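You operate a simulated robot arm through the tools that you are given. There is no shell and no other tool.

The job below is to be done with a simulated two-armed robot. You get a single attempt, and the scene is never put back.

## Task
Set the machine up as the ticket beside it says.
Fine: Height on the top clamp, Speed on the clamp dial, Stop on the stop dial; lock the orange lever again. Where these are worked on the way, their far stop is far enough and under half their travel is too little: orange lever.

Only the result counts: the job must be done as asked and must still hold three seconds after the hand-in. Knocking over, shifting, dropping, spilling or breaking anything else fails it.

## Robot
Two 7-joint arms with fingered hands on one trunk that stands fixed in place. Base frame: the origin is at the foot of the trunk, x ahead of it, y to its left, z up. Lengths are in m, angles in degrees, forces in N, time in s.
The left shoulder is at [0.031, 0.163, 1.114], the right one opposite. With the tool pointing down near the work surface each hand reaches from about 0.1 to 0.66 m from the base axis, measured 20 degrees to its own side. Payload 4 kg a hand.
Tool frame (each hand has its own): the origin (TCP) lies between the finger pads and is the grasp point; the fingertips stand 0.036 m ahead of it; z points along the fingers, y is the line along which they close. Largest opening 0.124 m; the body of the gripper starts 0.042 m behind the TCP. The gripper is a hand of 4 fingers: y runs from the thumb to the fingers, the wrist lies at [-0.015, -0.099, -0.189] in the tool frame, and closing takes about 1.5 s.
Orientation is that of the tool frame in the base frame, as a unit quaternion [w, x, y, z]. With the fingers straight down and the wrist toward the robot, the tool's x, y and z point along [0, 1, 0], [1, 0, 0] and [0, 0, -1] of the base frame.

## Interface
- The arms move only by the tool drive_tool. It takes "left_rows", "right_rows" or both (then of equal length, played together; a hand with none holds still); each is one flat list of numbers, 7 for each row, row after row: the shift along the base's x, y, z in cm, then the turn, a rotation vector about the base's x, y, z in degrees, then the finger opening in cm, from 0 to 12.4. In form: [x, y, z, rx, ry, rz, gripper, x, y, z, rx, ry, rz, gripper, ...]. A call has 1 to 20 rows; each row is the pose to reach, as a shift and turn from the pose commanded when the call began. Rows are played at 5 a second. More than 0.05 m and 8.6 degrees between two rows, or a gripper value outside its range, and nothing of the call is played. Where a pose cannot be reached the arm comes as near as it can. A force on the tool above 90 N (or 10 N above the force at the start of the call, whichever is more), or a blocked arm, ends the call early, and 0.2 s more pass. The fingers move at their own pace (about 0.045 m/s each) and stop on an object; they squeeze with about 23 N. The grip force told is the motor's: it shows also when the fingers shut on nothing. Time passes only in rows, and 0.2 s behind the last, so rows that repeat a pose let the fingers close. The reply holds the time, the measured pose of the TCP, the force on the tool along the base axes, the opening and the grip force, in the units named above and with some noise, with the torque about the TCP (base axes, N m) and any sound that the robot's microphone picked up.
- Cameras (640 x 400 px; columns grow to the right, rows downward): "scene" is now at [0.1198, 0.0429, 1.3851]; the picture's right is [0.47, -0.88, -0.05], its down [-0.15, -0.03, -0.99] and it looks along [0.87, 0.47, -0.15] (base axes); focal length 214 px, centre (320, 200). "left" rides on the left gripper at [-0.075, -0.086, -0.123] in its tool frame; the picture's right is [-0.70, -0.34, 0.63], its down [0.65, -0.68, 0.35] and it looks along [0.31, 0.65, 0.69] (tool axes); focal length 275 px, centre (320, 200). "right" rides on the right gripper at [0.075, -0.086, -0.123] in its tool frame; the picture's right is [-0.70, 0.34, -0.63], its down [-0.64, -0.68, 0.35] and it looks along [-0.32, 0.65, 0.69] (tool axes); focal length 275 px, centre (320, 200). There is no depth. A picture from a camera that has moved, and an enlarged one, comes with that camera's place and axes in the base frame and with its lens.
- get_image(camera): a new picture of that camera. The clock stands still meanwhile.
- lift_body(by): slides the trunk up (or, below 0, down) by that many m; the arms and the scene camera ride with it, the base frame stays. It gives what a move gives, with no picture.
- grasp_type(shape, hand): the hand has 4 fingers and takes this shape, open, in about a second: jaw (thumb against the fingers, like two jaws); tri (thumb and two fingers); tip (a fingertip pinch); poke (one finger out to press); point (the index stretched); flat (the hand flat); cup (the hand cupped); fist (a fist). The gripper value then closes the fingers along that shape, each until it touches; the sizes above hold for jaw. It gives what a move gives, with no picture.
- turn_head(pan, tilt): turns the head with the scene camera to pan (to the left, within 86 degrees either way) and tilt (down, from -29 to 69), counted from straight ahead of the robot. It gives what a move gives.
- enlarge(camera, box): a new picture of the part [left, top, right, bottom] of that camera's present view, enlarged. The clock stands still meanwhile.
- sign_off(): hands the job in; it is judged then, once.

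Places have to be worked out from the pictures, the camera data and where the tool is seen. Open the grippers and draw the arms clear of the work before you hand the job in, unless the task says otherwise.

The tools are called by a JSON object that holds its "fn" and its "kwargs". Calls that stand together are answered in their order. drive_tool: Moves the arms, as the interface text tells. Its arguments: {"type":"object","properties":{"left_rows":{"type":"array","items":{"type":"number"}},"right_rows":{"type":"array","items":{"type":"number"}}},"required":[]} The other tools are called the same way: lift_body (by) slides the trunk up or down; grasp_type (shape, hand) gives the hand a shape; turn_head (pan, tilt) turns the head that bears the scene camera; get_image (camera) takes a picture; enlarge (camera, box) takes an enlarged picture of a part of a camera's view; sign_off () hands the job in.

At the start:

```text
time: 0.0
left_tool_pos: [0.3753, 0.5074, 1.5356]
left_ee_rot: [0.0, 0.706, 0.708, 0.0]
left_ft_force: [-1.0, -0.7, -0.7]
left_ft_torque: [0.01, -0.02, -0.03]
left_grip_width: 0.1235
left_grasp_force: 0.1
left_shape: jaw
right_tool_pos: [0.6276, 0.0678, 1.5231]
right_ee_rot: [0.0, 0.707, 0.707, 0.0]
right_ft_force: [-0.3, 0.2, 0.4]
right_ft_torque: [-0.01, 0.03, -0.01]
right_grip_width: 0.1235
right_grasp_force: 0.0
right_shape: jaw
trunk travel left (down, up): [-0.275, 0.203]
head pan, tilt: [28.1, 3.4]
```

scene: 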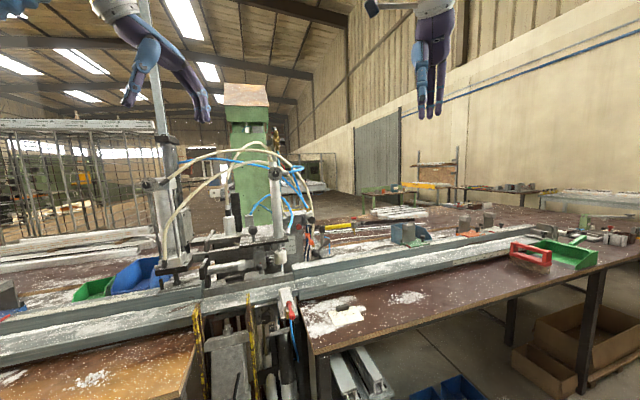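
right: 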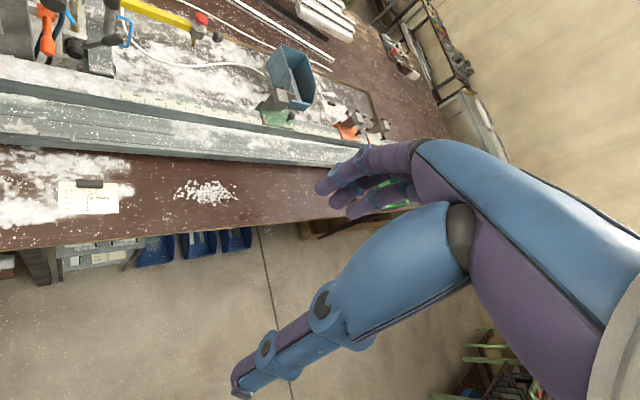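
left: 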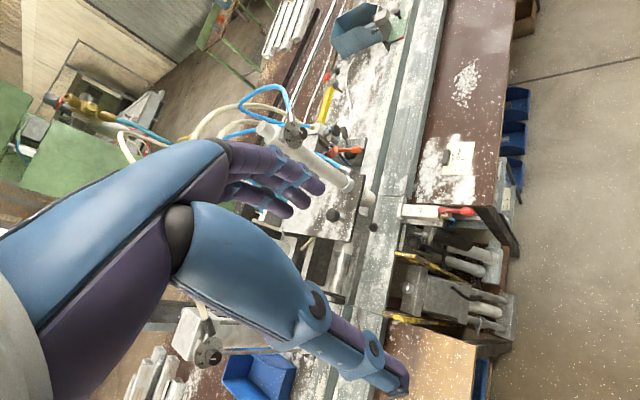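

The scene shows a machine with clamps and a paper ticket on the bench to the right. I zoom in on the ticket and the machine first.

{"fn": "enlarge", "kwargs": {"camera": "right", "box": [40, 170, 140, 232]}}

{"fn": "enlarge", "kwargs": {"camera": "left", "box": [430, 130, 490, 180]}}

{"fn": "enlarge", "kwargs": {"camera": "scene", "box": [140, 120, 340, 245]}}

{"fn": "enlarge", "kwargs": {"camera": "scene", "box": [150, 220, 380, 365]}}

```text
6.40 times, centred on (90, 201) of right
camera zoom: at [0.5418, 0.1434, 1.6449], right [0.34, -0.7, 0.63], down [-0.68, -0.64, -0.35], along [0.65, -0.32, -0.69], focal length 1762 px, centre (1792, 194)
```

zoom: 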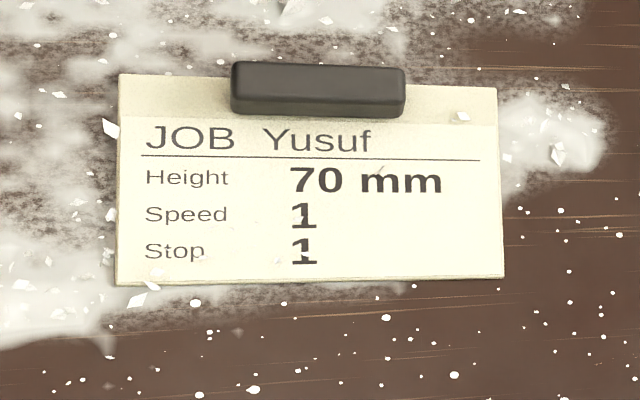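

```text
8.00 times, centred on (460, 155) of left
camera zoom: at [0.2904, 0.4342, 1.6567], right [-0.34, -0.7, -0.63], down [-0.68, 0.64, -0.35], along [0.65, 0.32, -0.69], focal length 2202 px, centre (-800, 560)
```

zoom: 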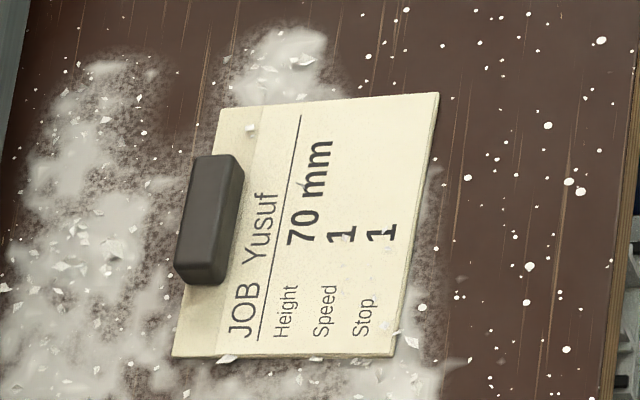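

```text
3.20 times, centred on (240, 182) of scene
camera zoom: at [0.1198, 0.0429, 1.3851], right [0.47, -0.88, -0.05], down [-0.15, -0.03, -0.99], along [0.87, 0.47, -0.15], focal length 686 px, centre (576, 256)
```

zoom: 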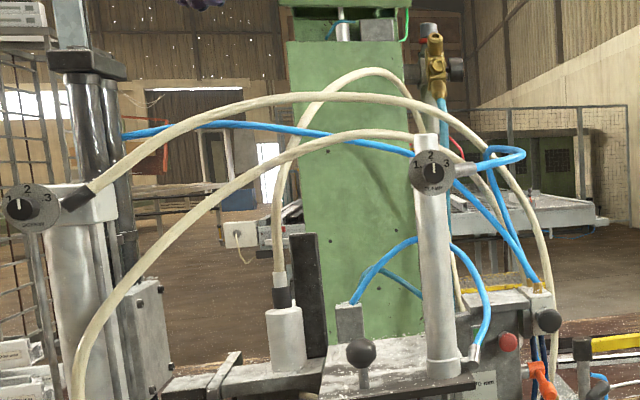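

```text
2.76 times, centred on (265, 292) of scene
camera zoom: at [0.1198, 0.0429, 1.3851], right [0.47, -0.88, -0.05], down [-0.15, -0.03, -0.99], along [0.87, 0.47, -0.15], focal length 592 px, centre (472, -55)
```

zoom: 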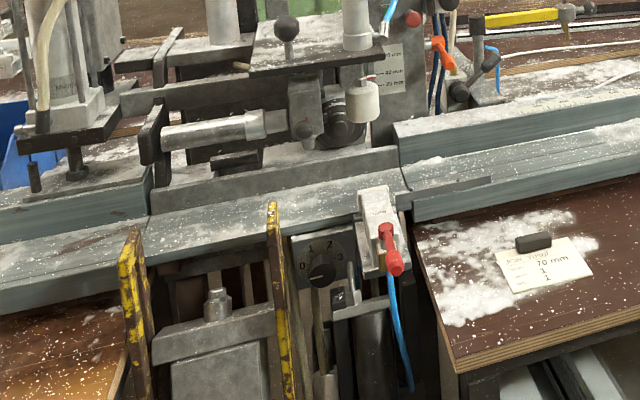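

Ticket: Height 70 mm, Speed 1, Stop 1. I zoom in on each dial, the scale and the orange parts.

{"fn": "enlarge", "kwargs": {"camera": "scene", "box": [256, 155, 296, 180]}}

{"fn": "enlarge", "kwargs": {"camera": "scene", "box": [136, 170, 184, 200]}}

{"fn": "enlarge", "kwargs": {"camera": "scene", "box": [250, 295, 290, 330]}}

{"fn": "enlarge", "kwargs": {"camera": "scene", "box": [230, 215, 330, 278]}}

{"fn": "enlarge", "kwargs": {"camera": "left", "box": [230, 60, 400, 260]}}

{"fn": "enlarge", "kwargs": {"camera": "right", "box": [0, 0, 140, 87]}}

```text
16.00 times, centred on (276, 168) of scene
camera zoom: at [0.1198, 0.0429, 1.3851], right [0.47, -0.88, -0.05], down [-0.15, -0.03, -0.99], along [0.87, 0.47, -0.15], focal length 3432 px, centre (1024, 720)
```

zoom: 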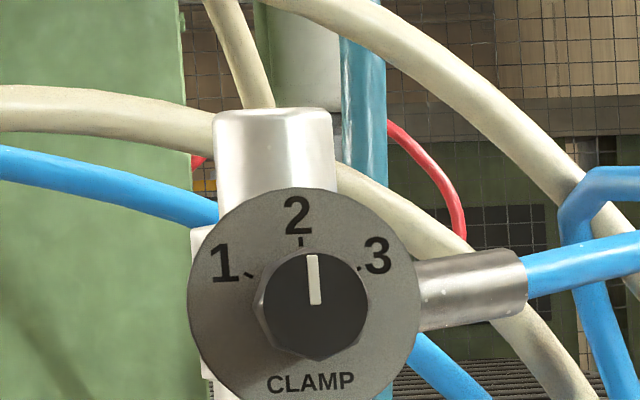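

```text
13.33 times, centred on (160, 185) of scene
camera zoom: at [0.1198, 0.0429, 1.3851], right [0.47, -0.88, -0.05], down [-0.15, -0.03, -0.99], along [0.87, 0.47, -0.15], focal length 2860 px, centre (2453, 400)
```

zoom: 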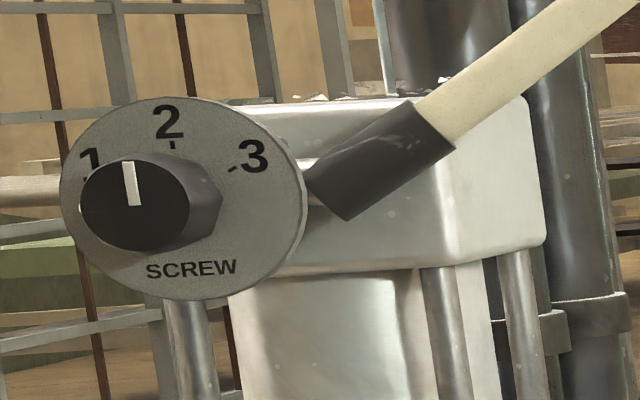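

```text
11.43 times, centred on (270, 312) of scene
camera zoom: at [0.1198, 0.0429, 1.3851], right [0.47, -0.88, -0.05], down [-0.15, -0.03, -0.99], along [0.87, 0.47, -0.15], focal length 2451 px, centre (891, -1086)
```

zoom: 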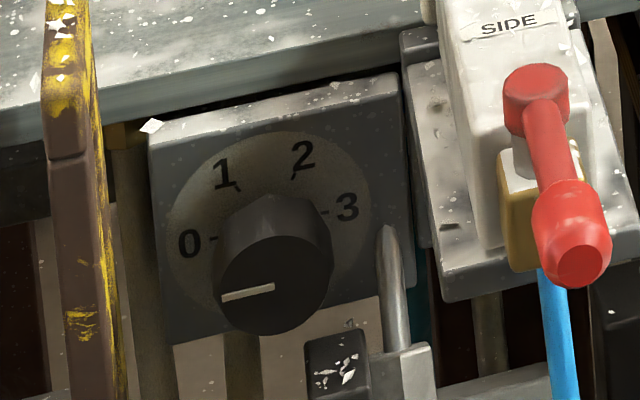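

```text
6.35 times, centred on (280, 246) of scene
camera zoom: at [0.1198, 0.0429, 1.3851], right [0.47, -0.88, -0.05], down [-0.15, -0.03, -0.99], along [0.87, 0.47, -0.15], focal length 1362 px, centre (574, -95)
```

zoom: 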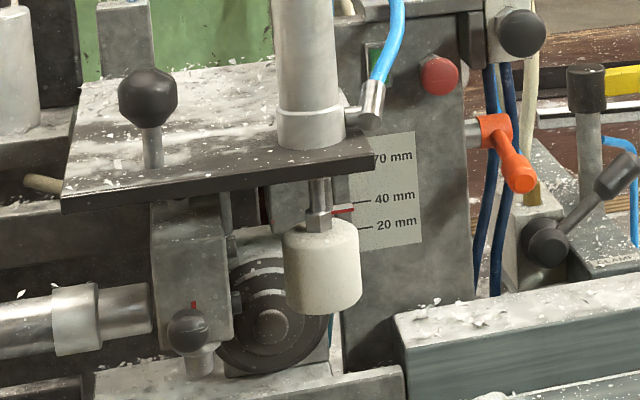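

```text
2.00 times, centred on (315, 160) of left
camera zoom: at [0.2904, 0.4342, 1.6567], right [-0.34, -0.7, -0.63], down [-0.68, 0.64, -0.35], along [0.65, 0.32, -0.69], focal length 551 px, centre (330, 280)
```

zoom: 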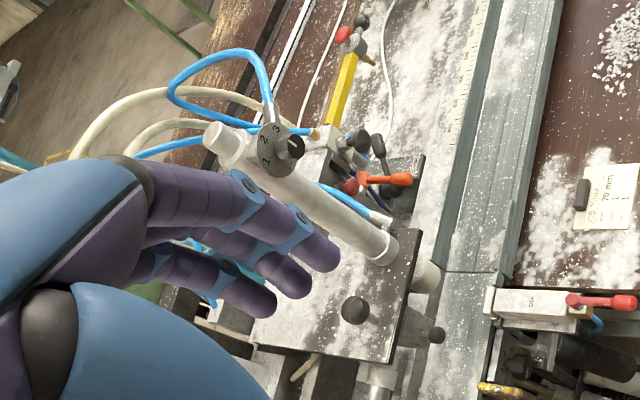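

```text
4.57 times, centred on (70, 44) of right
camera zoom: at [0.5418, 0.1434, 1.6449], right [0.34, -0.7, 0.63], down [-0.68, -0.64, -0.35], along [0.65, -0.32, -0.69], focal length 1258 px, centre (1463, 915)
```

zoom: 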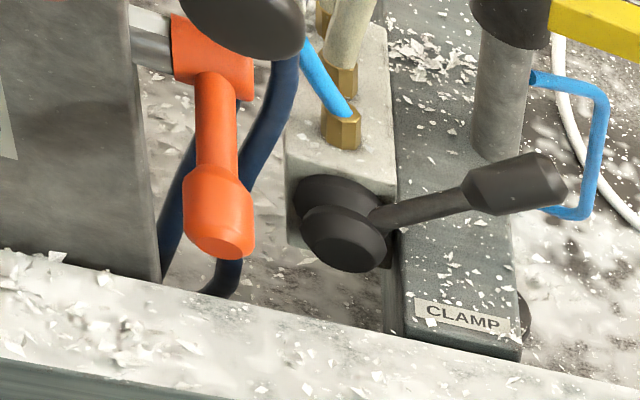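

Estimated places: clamp dial near (0.72, 0.54, 1.37), ball handle on the top-clamp plate near (0.69, 0.65, 1.16), orange lever tip near (0.91, 0.525, 1.05), stop dial near (0.58, 0.51, 0.91). I swing the right hand as an observer camera toward the machine, staying in free air.

{"fn": "drive_tool", "kwargs": {"right_rows": [-2, 1, -3, 0, 0, 6.25, 12.4, -4, 2, -6, 0, 0, 12.5, 12.4, -6, 3, -9, 0, 0, 18.75, 12.4, -8, 4, -12, 0, 0, 25, 12.4, -10, 5, -15, 0, 0, 31.25, 12.4, -12, 6, -18, 0, 0, 37.5, 12.4, -14, 7, -21, 0, 0, 43.75, 12.4, -16, 8, -24, 0, 0, 50, 12.4]}}

{"fn": "get_image", "kwargs": {"camera": "right"}}

{"fn": "get_image", "kwargs": {"camera": "scene"}}

```text
time: 1.8
left_tool_pos: [0.3779, 0.5085, 1.5366]
left_ee_rot: [0.0, 0.707, 0.707, 0.0]
left_ft_force: [0.1, -0.1, 0.1]
left_ft_torque: [0.0, 0.02, 0.0]
left_grip_width: 0.1236
left_grasp_force: 0.1
left_shape: jaw
right_tool_pos: [0.4688, 0.148, 1.2836]
right_ee_rot: [-0.001, 0.341, 0.94, 0.001]
right_ft_force: [0.4, -0.2, -0.3]
right_ft_torque: [-0.01, -0.01, 0.04]
right_grip_width: 0.1239
right_grasp_force: 0.1
right_shape: jaw
trunk travel left (down, up): [-0.275, 0.203]
head pan, tilt: [28.1, 3.4]
```

```text
taken
camera right: at [0.3563, 0.1323, 1.4061], right [0.75, -0.19, 0.63], down [0.06, -0.94, -0.35], along [0.66, 0.3, -0.69], focal length 275 px, centre (320, 200)
```

right: 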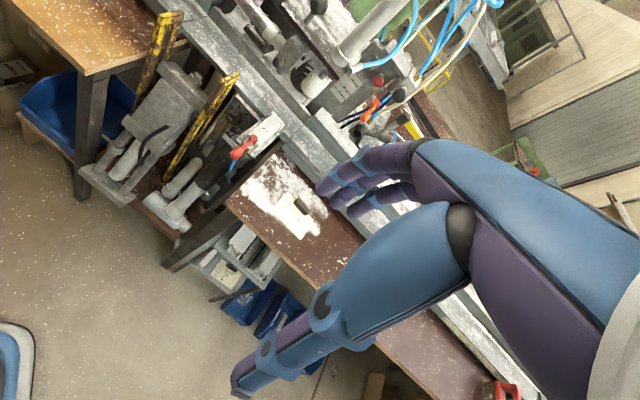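

```text
taken
camera scene: at [0.1204, 0.0429, 1.385], right [0.47, -0.88, -0.05], down [-0.15, -0.03, -0.99], along [0.87, 0.47, -0.15], focal length 214 px, centre (320, 200)
```

scene: 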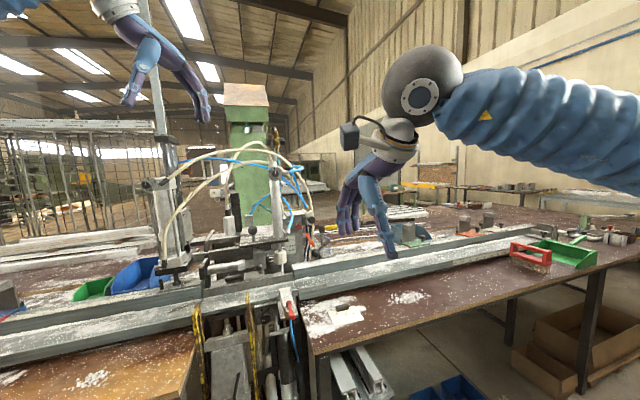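

The right camera sees the machine from above in front. I zoom in on the plate, orange lever and stop dial.

{"fn": "enlarge", "kwargs": {"camera": "right", "box": [260, 0, 460, 125]}}

{"fn": "enlarge", "kwargs": {"camera": "right", "box": [180, 60, 300, 200]}}

{"fn": "enlarge", "kwargs": {"camera": "right", "box": [330, 60, 430, 125]}}

```text
3.20 times, centred on (360, 62) of right
camera zoom: at [0.3563, 0.1323, 1.4061], right [0.75, -0.19, 0.63], down [0.06, -0.94, -0.35], along [0.66, 0.3, -0.69], focal length 881 px, centre (192, 640)
```

zoom: 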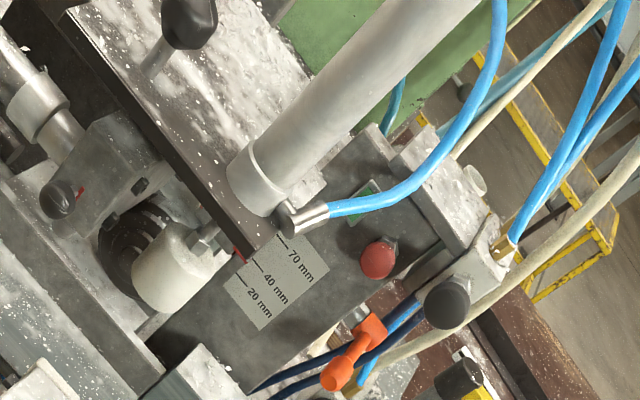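

```text
2.86 times, centred on (240, 130) of right
camera zoom: at [0.3563, 0.1323, 1.4061], right [0.75, -0.19, 0.63], down [0.06, -0.94, -0.35], along [0.66, 0.3, -0.69], focal length 786 px, centre (549, 400)
```

zoom: 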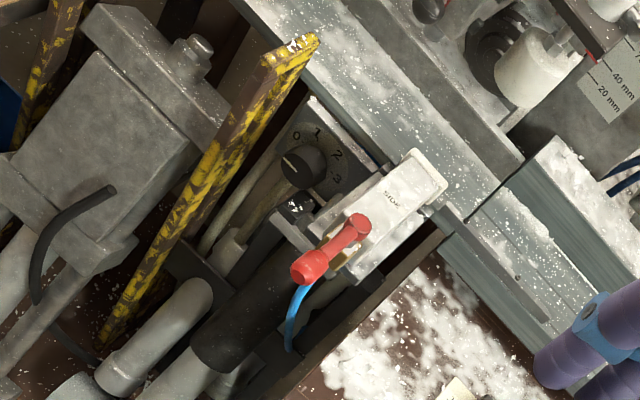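

```text
6.15 times, centred on (380, 92) of right
camera zoom: at [0.3563, 0.1323, 1.4061], right [0.75, -0.19, 0.63], down [0.06, -0.94, -0.35], along [0.66, 0.3, -0.69], focal length 1694 px, centre (-49, 862)
```

zoom: 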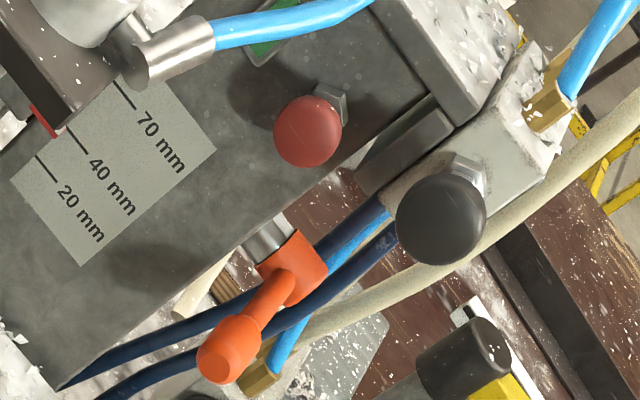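

I zoom in on the scale and pointer from both cameras to work out parallax.

{"fn": "enlarge", "kwargs": {"camera": "scene", "box": [275, 235, 315, 260]}}

{"fn": "enlarge", "kwargs": {"camera": "right", "box": [320, 65, 368, 95]}}

{"fn": "enlarge", "kwargs": {"camera": "left", "box": [290, 110, 370, 210]}}

{"fn": "enlarge", "kwargs": {"camera": "scene", "box": [290, 200, 340, 260]}}

```text
16.00 times, centred on (295, 248) of scene
camera zoom: at [0.1204, 0.0429, 1.385], right [0.47, -0.88, -0.05], down [-0.15, -0.03, -0.99], along [0.87, 0.47, -0.15], focal length 3432 px, centre (720, -560)
```

zoom: 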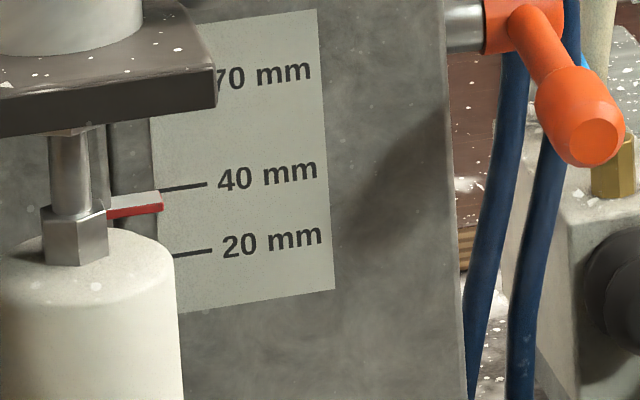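

```text
13.33 times, centred on (344, 80) of right
camera zoom: at [0.3563, 0.1323, 1.4061], right [0.75, -0.19, 0.63], down [0.06, -0.94, -0.35], along [0.66, 0.3, -0.69], focal length 3670 px, centre (0, 1800)
```

zoom: 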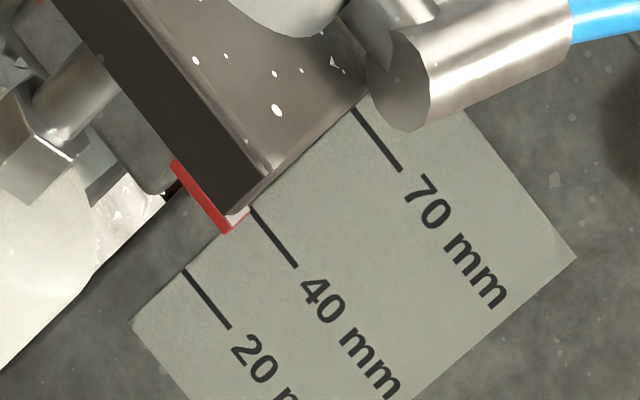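

```text
4.00 times, centred on (330, 160) of left
camera zoom: at [0.2913, 0.4343, 1.6565], right [-0.34, -0.7, -0.63], down [-0.68, 0.64, -0.35], along [0.65, 0.32, -0.69], focal length 1101 px, centre (280, 360)
```

zoom: 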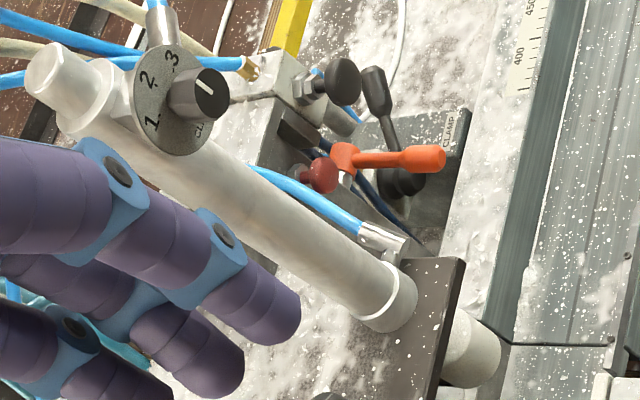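

```text
6.67 times, centred on (315, 230) of scene
camera zoom: at [0.1204, 0.0429, 1.385], right [0.47, -0.88, -0.05], down [-0.15, -0.03, -0.99], along [0.87, 0.47, -0.15], focal length 1430 px, centre (353, 0)
```

zoom: 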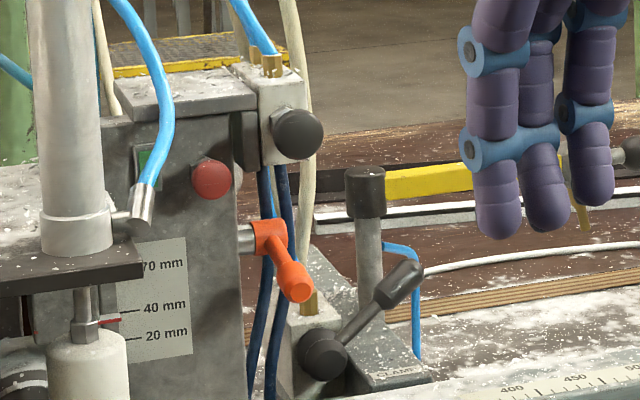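

Now I judge the machine face turned about 42-45° (normal toward the robot), and the pointer reads about 35 mm. I bring the left hand to a forward-pointing pose (fingers along the machine's depth, wrist to the left) in free air in front of the machine.

{"fn": "drive_tool", "kwargs": {"left_rows": [0.48, -0.68, -2.98, 6.48, -2.88, -2.88, 12.4, 0.95, -1.35, -5.95, 12.95, -5.77, -5.77, 12.4, 1.43, -2.03, -8.93, 19.43, -8.65, -8.65, 12.4, 1.91, -2.71, -11.9, 25.9, -11.54, -11.54, 12.4, 2.38, -3.38, -14.9, 32.4, -14.4, -14.4, 12.4, 2.86, -4.06, -17.9, 38.9, -17.3, -17.3, 12.4, 3.34, -4.74, -20.8, 45.3, -20.2, -20.2, 12.4, 3.82, -5.42, -23.8, 51.8, -23.1, -23.1, 12.4, 4.29, -6.09, -26.8, 58.3, -26, -26, 12.4, 4.77, -6.77, -29.8, 64.8, -28.8, -28.8, 12.4, 5.25, -7.45, -32.7, 71.2, -31.7, -31.7, 12.4, 5.72, -8.12, -35.7, 77.7, -34.6, -34.6, 12.4, 6.2, -8.8, -38.7, 84.2, -37.5, -37.5, 12.4]}}

{"fn": "get_image", "kwargs": {"camera": "scene"}}

{"fn": "get_image", "kwargs": {"camera": "left"}}

{"fn": "get_image", "kwargs": {"camera": "right"}}

```text
time: 4.6
left_tool_pos: [0.5504, 0.4983, 1.1925]
left_ee_rot: [-0.253, 0.66, 0.253, 0.66]
left_ft_force: [-1.2, 0.7, 0.6]
left_ft_torque: [0.01, 0.02, 0.02]
left_grip_width: 0.1239
left_grasp_force: 0.1
left_shape: jaw
left hand out of reach, approached as far as the arm can: row 9, 10, 11, 12, 13
right_tool_pos: [0.4691, 0.1495, 1.2842]
right_ee_rot: [0.0, 0.342, 0.94, 0.0]
right_ft_force: [0.8, 0.5, 0.1]
right_ft_torque: [0.01, 0.01, 0.0]
right_grip_width: 0.1237
right_grasp_force: 0.0
right_shape: jaw
trunk travel left (down, up): [-0.275, 0.203]
head pan, tilt: [28.1, 3.4]
```

```text
taken
camera scene: at [0.1192, 0.0434, 1.3852], right [0.47, -0.88, -0.05], down [-0.15, -0.03, -0.99], along [0.87, 0.47, -0.15], focal length 214 px, centre (320, 200)
```

scene: 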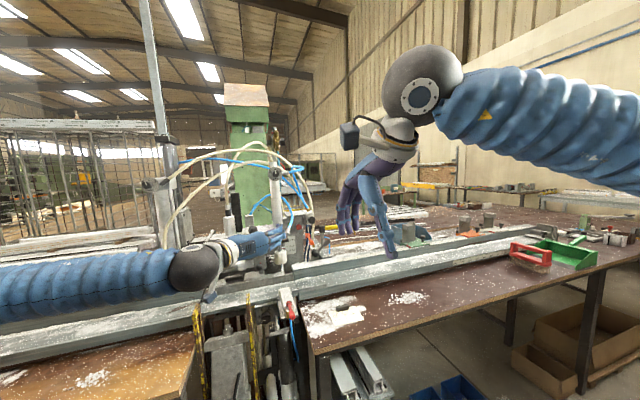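

```text
taken
camera left: at [0.4015, 0.4815, 1.1151], right [0.25, 0.67, -0.7], down [-0.2, 0.74, 0.64], along [0.95, -0.02, 0.32], focal length 275 px, centre (320, 200)
```

left: 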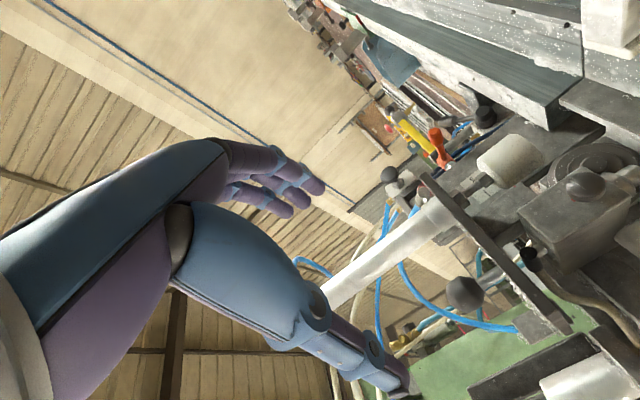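

```text
taken
camera right: at [0.3553, 0.1328, 1.4069], right [0.75, -0.19, 0.63], down [0.06, -0.94, -0.35], along [0.66, 0.29, -0.69], focal length 275 px, centre (320, 200)
```

right: 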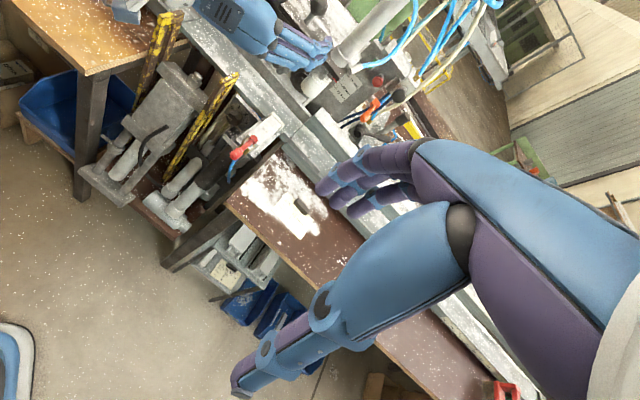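

The left arm was limited by being too folded; it stopped at (0.55, 0.50, 1.19), still clear of the cylinder. I raise the trunk 0.1 m for better arm posture.

{"fn": "lift_body", "kwargs": {"by": 0.1}}

{"fn": "drive_tool", "kwargs": {"left_rows": [0, 0, 0, 0, 0, 0, 8]}}

```text
time: 5.9
left_tool_pos: [0.551, 0.5007, 1.291]
left_ee_rot: [-0.253, 0.661, 0.253, 0.66]
left_ft_force: [-0.2, 0.0, -0.8]
left_ft_torque: [-0.01, -0.03, -0.02]
left_grip_width: 0.1239
left_grasp_force: 0.0
left_shape: jaw
right_tool_pos: [0.4699, 0.1477, 1.3807]
right_ee_rot: [-0.001, 0.342, 0.94, 0.0]
right_ft_force: [0.6, -0.2, -0.2]
right_ft_torque: [0.01, 0.02, 0.0]
right_grip_width: 0.1237
right_grasp_force: 0.1
right_shape: jaw
trunk travel left (down, up): [-0.375, 0.103]
head pan, tilt: [28.1, 3.4]
```

```text
time: 6.3
left_tool_pos: [0.5512, 0.5009, 1.2922]
left_ee_rot: [-0.254, 0.659, 0.254, 0.661]
left_ft_force: [0.0, -0.2, -1.1]
left_ft_torque: [-0.01, -0.02, 0.03]
left_grip_width: 0.0903
left_grasp_force: 0.1
left_shape: jaw
right_tool_pos: [0.4693, 0.1479, 1.3824]
right_ee_rot: [0.0, 0.342, 0.94, 0.0]
right_ft_force: [0.1, 0.2, 0.0]
right_ft_torque: [0.02, 0.03, 0.0]
right_grip_width: 0.1236
right_grasp_force: 0.1
right_shape: jaw
trunk travel left (down, up): [-0.375, 0.103]
head pan, tilt: [28.1, 3.4]
```

The zero move raised no reach warning, so the commanded pose matches the actual one. Being at the clamp dial's height, I look at it from the left and scene cameras.

{"fn": "get_image", "kwargs": {"camera": "left"}}

{"fn": "enlarge", "kwargs": {"camera": "scene", "box": [180, 140, 340, 300]}}

{"fn": "get_image", "kwargs": {"camera": "right"}}

```text
taken
camera left: at [0.4017, 0.4829, 1.2151], right [0.24, 0.67, -0.7], down [-0.2, 0.74, 0.64], along [0.95, -0.02, 0.32], focal length 275 px, centre (320, 200)
```

left: 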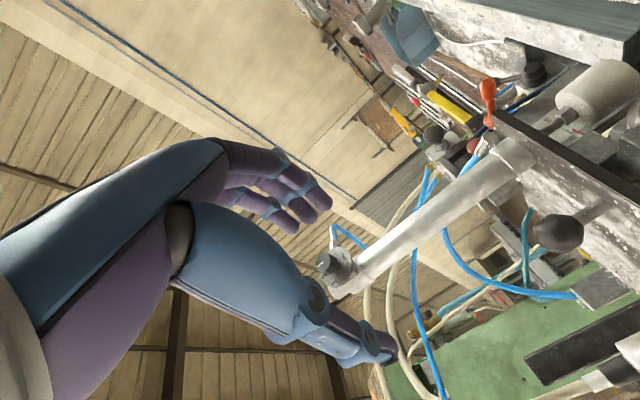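

```text
2.50 times, centred on (260, 220) of scene
camera zoom: at [0.0847, 0.0428, 1.4946], right [0.47, -0.88, -0.01], down [-0.08, -0.03, -1.0], along [0.88, 0.47, -0.08], focal length 536 px, centre (470, 150)
```

zoom: 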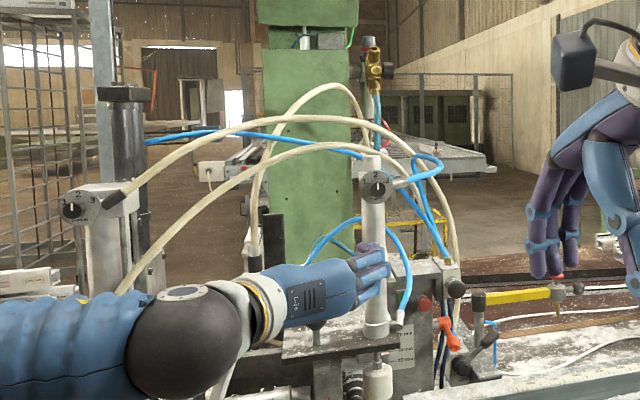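

```text
taken
camera right: at [0.355, 0.1308, 1.5049], right [0.75, -0.19, 0.63], down [0.06, -0.94, -0.35], along [0.66, 0.29, -0.69], focal length 275 px, centre (320, 200)
```

right: 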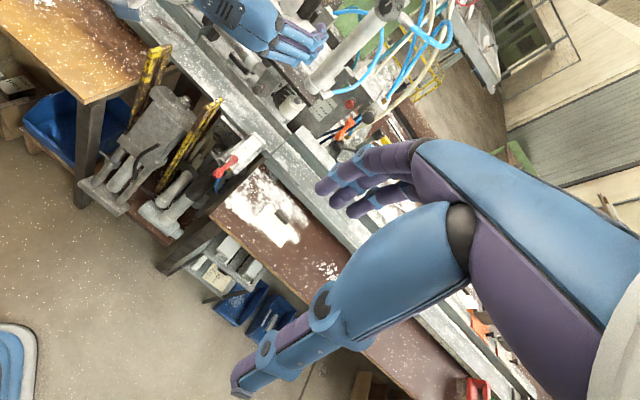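

Triangulated clamp knob face at about (0.720, 0.544, 1.373). I zoom in to see the knob's protrusion and the axis direction.

{"fn": "enlarge", "kwargs": {"camera": "left", "box": [296, 220, 392, 300]}}

{"fn": "enlarge", "kwargs": {"camera": "right", "box": [360, 0, 420, 40]}}

{"fn": "enlarge", "kwargs": {"camera": "scene", "box": [300, 195, 340, 230]}}

```text
5.00 times, centred on (344, 260) of left
camera zoom: at [0.4017, 0.4829, 1.2151], right [0.24, 0.67, -0.7], down [-0.2, 0.74, 0.64], along [0.95, -0.02, 0.32], focal length 1376 px, centre (200, -100)
```

zoom: 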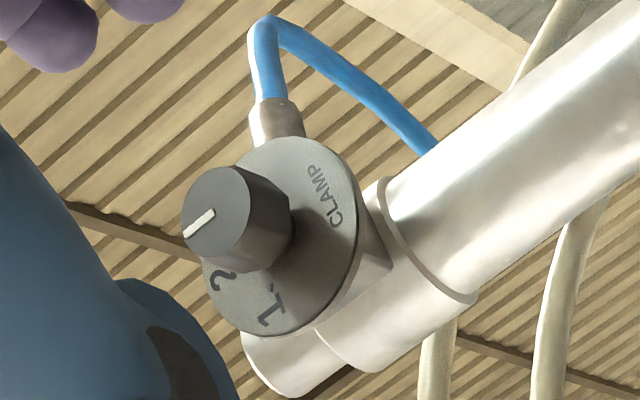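

```text
10.00 times, centred on (390, 20) of right
camera zoom: at [0.355, 0.1308, 1.5049], right [0.75, -0.19, 0.63], down [0.06, -0.94, -0.35], along [0.66, 0.29, -0.69], focal length 2753 px, centre (-380, 2000)
```

zoom: 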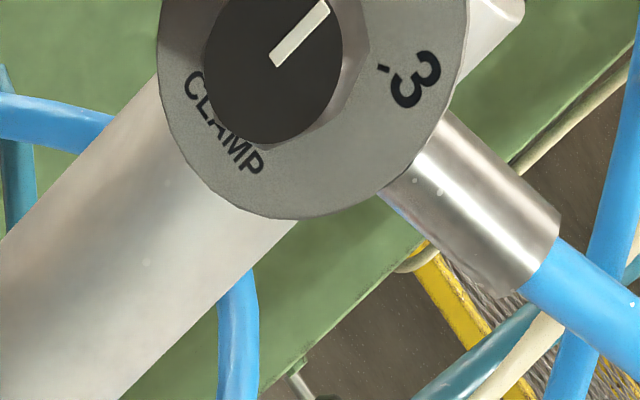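

```text
11.43 times, centred on (320, 212) of scene
camera zoom: at [0.0847, 0.0428, 1.4946], right [0.47, -0.88, -0.01], down [-0.08, -0.03, -1.0], along [0.88, 0.47, -0.08], focal length 2451 px, centre (320, 57)
```

zoom: 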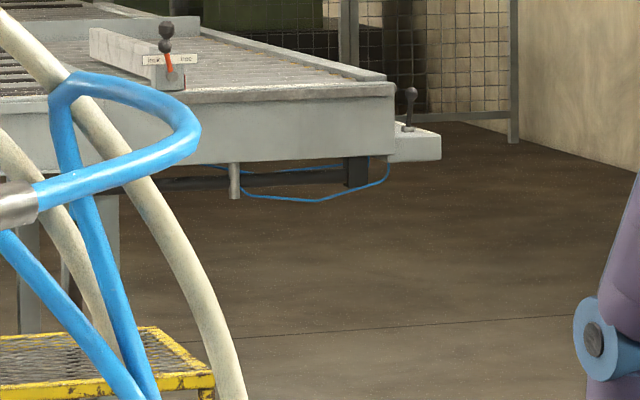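

I close the left hand to 3.5 cm to see how its fingertips line up in this shape.

{"fn": "drive_tool", "kwargs": {"left_rows": [0, 0, 0, 0, 0, 0, 3.5, 0, 0, 0, 0, 0, 0, 3.5, 0, 0, 0, 0, 0, 0, 3.5, 0, 0, 0, 0, 0, 0, 3.5, 0, 0, 0, 0, 0, 0, 3.5]}}

{"fn": "get_image", "kwargs": {"camera": "left"}}

{"fn": "enlarge", "kwargs": {"camera": "right", "box": [180, 0, 360, 113]}}

{"fn": "enlarge", "kwargs": {"camera": "scene", "box": [240, 200, 360, 275]}}

```text
time: 7.5
left_tool_pos: [0.5504, 0.4996, 1.293]
left_ee_rot: [-0.254, 0.661, 0.253, 0.659]
left_ft_force: [-0.7, -0.8, 0.4]
left_ft_torque: [0.0, -0.01, -0.02]
left_grip_width: 0.0355
left_grasp_force: 0.1
left_shape: jaw
right_tool_pos: [0.4687, 0.1474, 1.38]
right_ee_rot: [0.001, 0.342, 0.94, 0.0]
right_ft_force: [0.3, 0.3, 0.6]
right_ft_torque: [0.0, 0.01, -0.01]
right_grip_width: 0.124
right_grasp_force: 0.1
right_shape: jaw
trunk travel left (down, up): [-0.375, 0.103]
head pan, tilt: [28.1, 3.4]
```

```text
taken
camera left: at [0.4017, 0.483, 1.2151], right [0.24, 0.67, -0.7], down [-0.2, 0.74, 0.64], along [0.95, -0.02, 0.32], focal length 275 px, centre (320, 200)
```

left: 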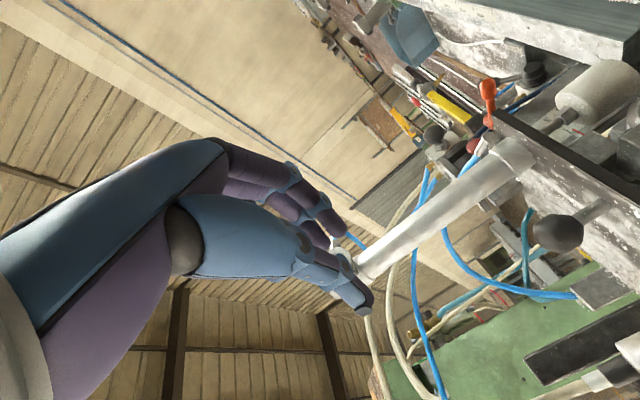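

```text
3.54 times, centred on (270, 56) of right
camera zoom: at [0.355, 0.1309, 1.5049], right [0.75, -0.19, 0.63], down [0.06, -0.94, -0.35], along [0.66, 0.29, -0.69], focal length 974 px, centre (497, 708)
```

zoom: 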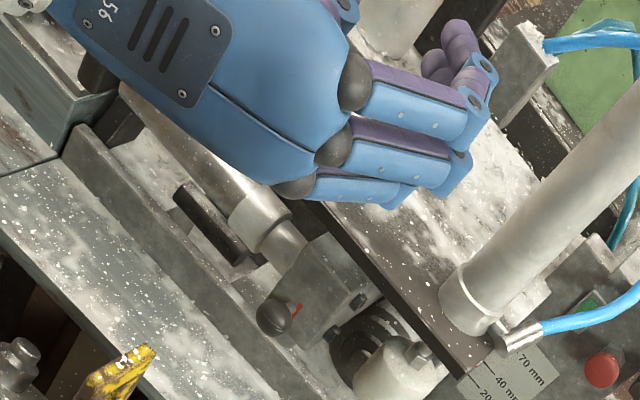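

```text
5.33 times, centred on (300, 238) of scene
camera zoom: at [0.0847, 0.0429, 1.4946], right [0.47, -0.88, -0.01], down [-0.08, -0.03, -1.0], along [0.88, 0.47, -0.08], focal length 1144 px, centre (427, 0)
```

zoom: 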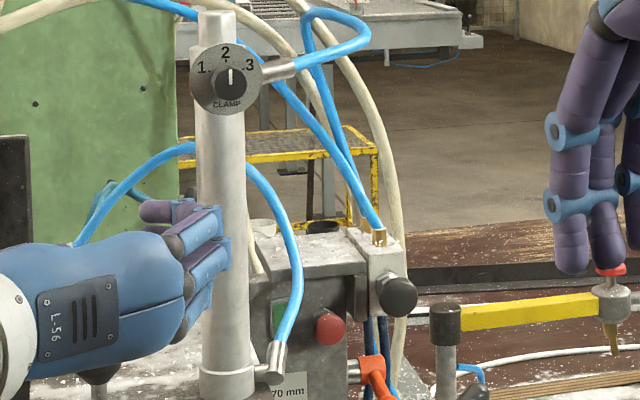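

Fingertips close symmetrically about the tool axis as expected. I move to a stand-off about 9 cm in front of the clamp knob, with the opening at 6 cm.

{"fn": "drive_tool", "kwargs": {"left_rows": [0, 0, 4, 0, 0, 0.5, 5, 0, 0, 8, 0, 0, 1, 6, 3.5, -0.6, 8, 0, 0, 1, 6, 7, -1.2, 8, 0, 0, 1, 6, 10.4, -1.7, 8, 0, 0, 1, 6, 10.4, -1.7, 8, 0, 0, 1, 6]}}

{"fn": "get_image", "kwargs": {"camera": "left"}}

{"fn": "enlarge", "kwargs": {"camera": "scene", "box": [260, 190, 340, 240]}}

{"fn": "enlarge", "kwargs": {"camera": "right", "box": [300, 0, 440, 88]}}

```text
time: 8.9
left_tool_pos: [0.6559, 0.4816, 1.3712]
left_ee_rot: [-0.259, 0.657, 0.26, 0.658]
left_ft_force: [0.5, 0.8, -0.3]
left_ft_torque: [0.03, 0.01, -0.05]
left_grip_width: 0.0598
left_grasp_force: 0.1
left_shape: jaw
right_tool_pos: [0.4665, 0.1478, 1.3825]
right_ee_rot: [0.0, 0.342, 0.94, 0.0]
right_ft_force: [-0.2, -0.1, 0.4]
right_ft_torque: [-0.02, -0.03, 0.01]
right_grip_width: 0.124
right_grasp_force: 0.0
right_shape: jaw
trunk travel left (down, up): [-0.375, 0.103]
head pan, tilt: [28.1, 3.4]
```

```text
taken
camera left: at [0.5062, 0.4625, 1.2944], right [0.23, 0.68, -0.7], down [-0.21, 0.73, 0.64], along [0.95, 0.0, 0.32], focal length 275 px, centre (320, 200)
```

left: 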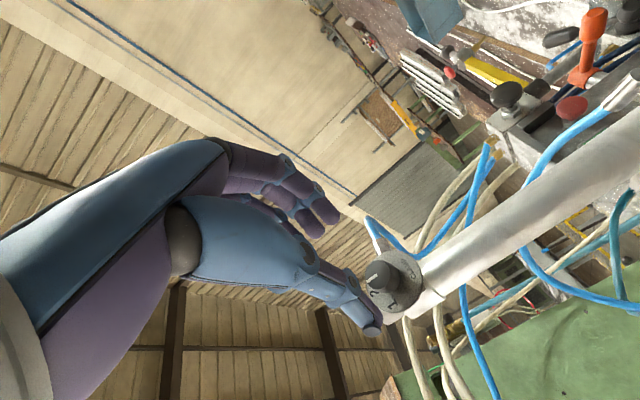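

```text
8.00 times, centred on (300, 215) of scene
camera zoom: at [0.0833, 0.0436, 1.4948], right [0.47, -0.88, -0.01], down [-0.08, -0.03, -1.0], along [0.88, 0.47, -0.08], focal length 1716 px, centre (480, 80)
```

zoom: 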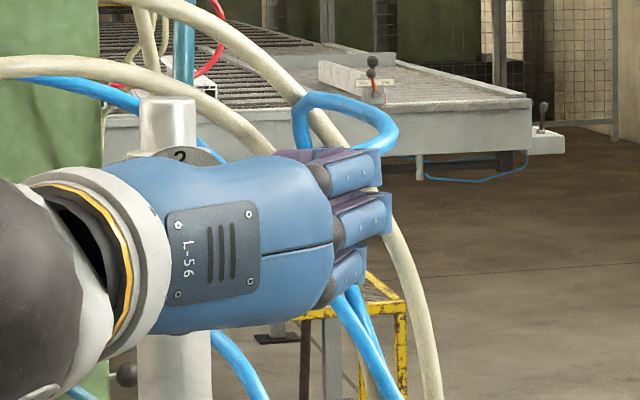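

```text
4.55 times, centred on (370, 44) of right
camera zoom: at [0.3533, 0.1316, 1.5054], right [0.75, -0.19, 0.63], down [0.06, -0.94, -0.35], along [0.66, 0.29, -0.69], focal length 1251 px, centre (93, 909)
```

zoom: 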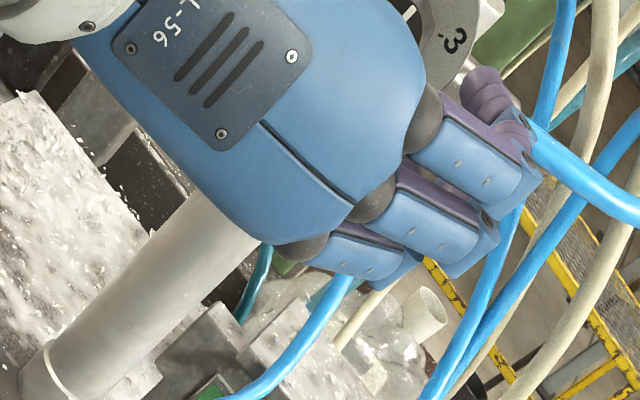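

The knob appears close to the predicted on-axis pixel (384, 279). I zoom in to check the alignment.

{"fn": "enlarge", "kwargs": {"camera": "left", "box": [300, 180, 460, 340]}}

```text
2.50 times, centred on (380, 260) of left
camera zoom: at [0.5062, 0.4625, 1.2944], right [0.23, 0.68, -0.7], down [-0.21, 0.73, 0.64], along [0.95, 0.0, 0.32], focal length 688 px, centre (170, 50)
```

zoom: 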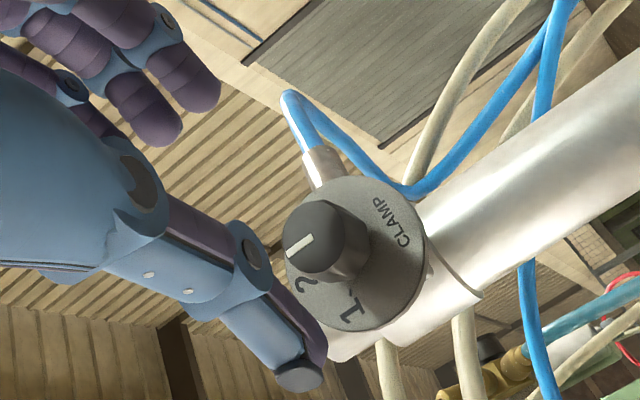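

Alignment is within a couple of mm. I advance 5.5 cm along the knob axis with the fingers straddling the knob.

{"fn": "drive_tool", "kwargs": {"left_rows": [1.3, 1.25, 0, 0, 0, 0, 5.5, 2.7, 2.5, 0, 0, 0, 0, 5.5, 4.02, 3.75, 0, 0, 0, 0, 5.5, 4.02, 3.75, 0, 0, 0, 0, 5.5]}}

{"fn": "enlarge", "kwargs": {"camera": "left", "box": [260, 180, 420, 340]}}

{"fn": "enlarge", "kwargs": {"camera": "right", "box": [320, 0, 460, 88]}}

```text
time: 9.9
left_tool_pos: [0.6937, 0.5202, 1.3726]
left_ee_rot: [-0.259, 0.658, 0.26, 0.658]
left_ft_force: [0.1, 0.1, -0.2]
left_ft_torque: [-0.02, 0.02, 0.01]
left_grip_width: 0.0554
left_grasp_force: 0.1
left_shape: jaw
right_tool_pos: [0.4683, 0.1472, 1.3821]
right_ee_rot: [0.0, 0.342, 0.94, -0.001]
right_ft_force: [-0.1, -0.2, 0.5]
right_ft_torque: [0.0, 0.0, -0.04]
right_grip_width: 0.1238
right_grasp_force: 0.1
right_shape: jaw
trunk travel left (down, up): [-0.375, 0.103]
head pan, tilt: [28.1, 3.4]
```

```text
2.50 times, centred on (340, 260) of left
camera zoom: at [0.5451, 0.5001, 1.2943], right [0.23, 0.68, -0.7], down [-0.21, 0.73, 0.64], along [0.95, 0.0, 0.32], focal length 688 px, centre (270, 50)
```

zoom: 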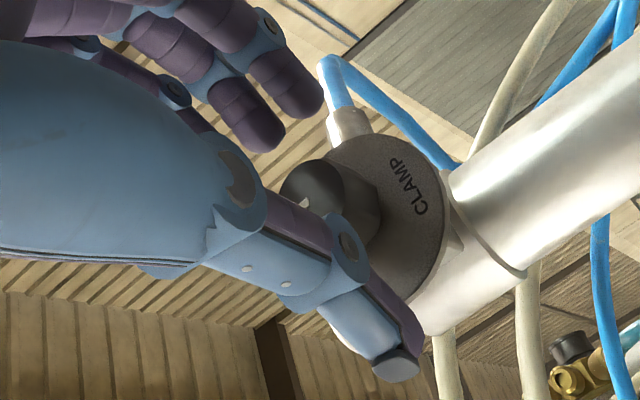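

```text
4.55 times, centred on (390, 44) of right
camera zoom: at [0.3546, 0.1309, 1.505], right [0.75, -0.19, 0.63], down [0.06, -0.94, -0.35], along [0.66, 0.29, -0.69], focal length 1251 px, centre (2, 909)
```

zoom: 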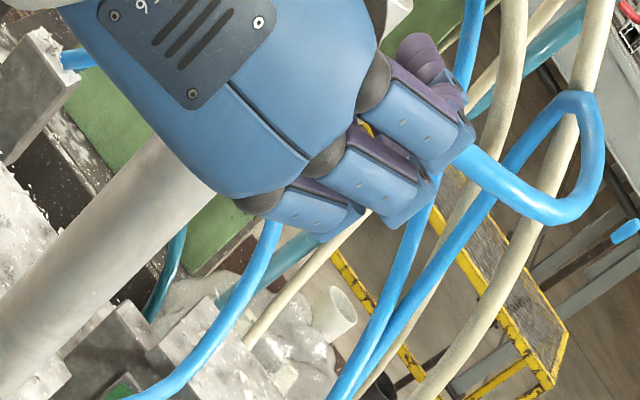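

No contact yet; the fingertips overlap the knob by about 1 cm and the knob sits about 3 mm to the right and 3 mm lower than my axis. I correct that, advance 4 mm and close.

{"fn": "drive_tool", "kwargs": {"left_rows": [0.5, 0.05, -0.3, 0, 0, 0, 5.5, 0.5, 0.05, -0.3, 0, 0, 0, 4, 0.5, 0.05, -0.3, 0, 0, 0, 3, 0.5, 0.05, -0.3, 0, 0, 0, 2, 0.5, 0.05, -0.3, 0, 0, 0, 1, 0.5, 0.05, -0.3, 0, 0, 0, 1, 0.5, 0.05, -0.3, 0, 0, 0, 1]}}

{"fn": "enlarge", "kwargs": {"camera": "left", "box": [260, 180, 420, 340]}}

```text
time: 11.5
left_tool_pos: [0.6992, 0.521, 1.3675]
left_ee_rot: [-0.26, 0.658, 0.26, 0.658]
left_ft_force: [-8.3, 1.6, -4.8]
left_ft_torque: [-0.08, 0.09, -0.02]
left_grip_width: 0.0224
left_grasp_force: 23.2
left_shape: jaw
right_tool_pos: [0.4686, 0.1476, 1.3815]
right_ee_rot: [0.001, 0.342, 0.94, 0.001]
right_ft_force: [-0.1, -0.7, -0.6]
right_ft_torque: [0.0, 0.01, -0.01]
right_grip_width: 0.1234
right_grasp_force: 0.0
right_shape: jaw
trunk travel left (down, up): [-0.375, 0.103]
head pan, tilt: [28.1, 3.4]
```

```text
2.50 times, centred on (340, 260) of left
camera zoom: at [0.5504, 0.501, 1.2911], right [0.23, 0.68, -0.7], down [-0.21, 0.73, 0.64], along [0.95, 0.0, 0.32], focal length 688 px, centre (270, 50)
```

zoom: 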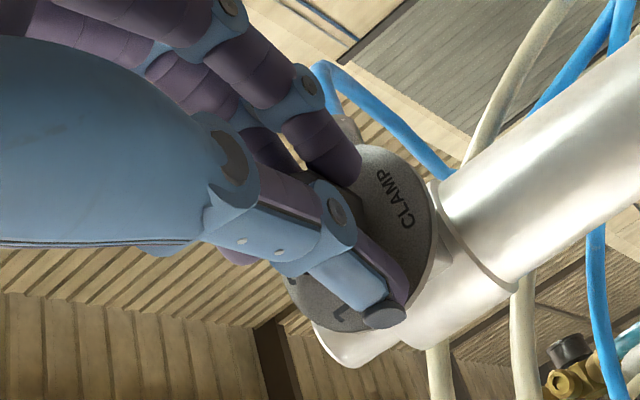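

The knob is gripped (22 mm). I turn it 60° counter-clockwise as seen from the front, about the knob axis.

{"fn": "drive_tool", "kwargs": {"left_rows": [0, 0, 0, -5.5, -5.1, 0, 1, 0, 0, 0, -11, -10.2, 0, 1, 0, 0, 0, -16.5, -15.3, 0, 1, 0, 0, 0, -22, -20.5, 0, 1, 0, 0, 0, -27.5, -25.6, 0, 1, 0, 0, 0, -33, -30.7, 0, 1, 0, 0, 0, -38.5, -35.8, 0, 1, 0, 0, 0, -44, -41, 0, 1, 0, 0, 0, -44, -41, 0, 1]}}

{"fn": "get_image", "kwargs": {"camera": "left"}}

{"fn": "enlarge", "kwargs": {"camera": "scene", "box": [240, 180, 340, 250]}}

```text
time: 13.5
left_tool_pos: [0.6994, 0.5199, 1.3693]
left_ee_rot: [0.106, 0.44, 0.554, 0.699]
left_ft_force: [1.9, -9.9, 1.0]
left_ft_torque: [0.21, -0.21, -0.33]
left_grip_width: 0.0206
left_grasp_force: 23.2
left_shape: jaw
right_tool_pos: [0.468, 0.146, 1.3826]
right_ee_rot: [-0.001, 0.343, 0.94, -0.001]
right_ft_force: [0.4, -0.5, -0.9]
right_ft_torque: [0.01, -0.03, 0.02]
right_grip_width: 0.1237
right_grasp_force: 0.0
right_shape: jaw
trunk travel left (down, up): [-0.375, 0.103]
head pan, tilt: [28.1, 3.4]
```

```text
taken
camera left: at [0.6251, 0.4211, 1.2548], right [0.76, 0.11, -0.64], down [-0.36, 0.89, -0.27], along [0.54, 0.44, 0.72], focal length 275 px, centre (320, 200)
```

left: 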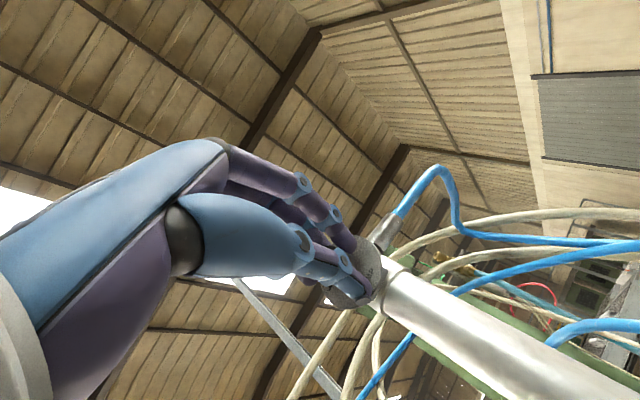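

```text
5.71 times, centred on (290, 215) of scene
camera zoom: at [0.0848, 0.0417, 1.4946], right [0.47, -0.88, -0.01], down [-0.08, -0.03, -1.0], along [0.88, 0.47, -0.08], focal length 1226 px, centre (491, 114)
```

zoom: 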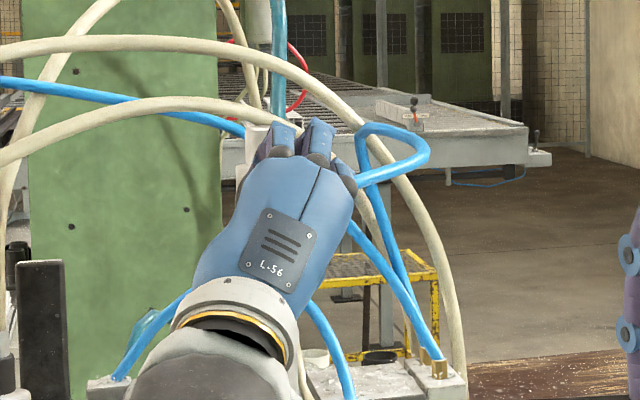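

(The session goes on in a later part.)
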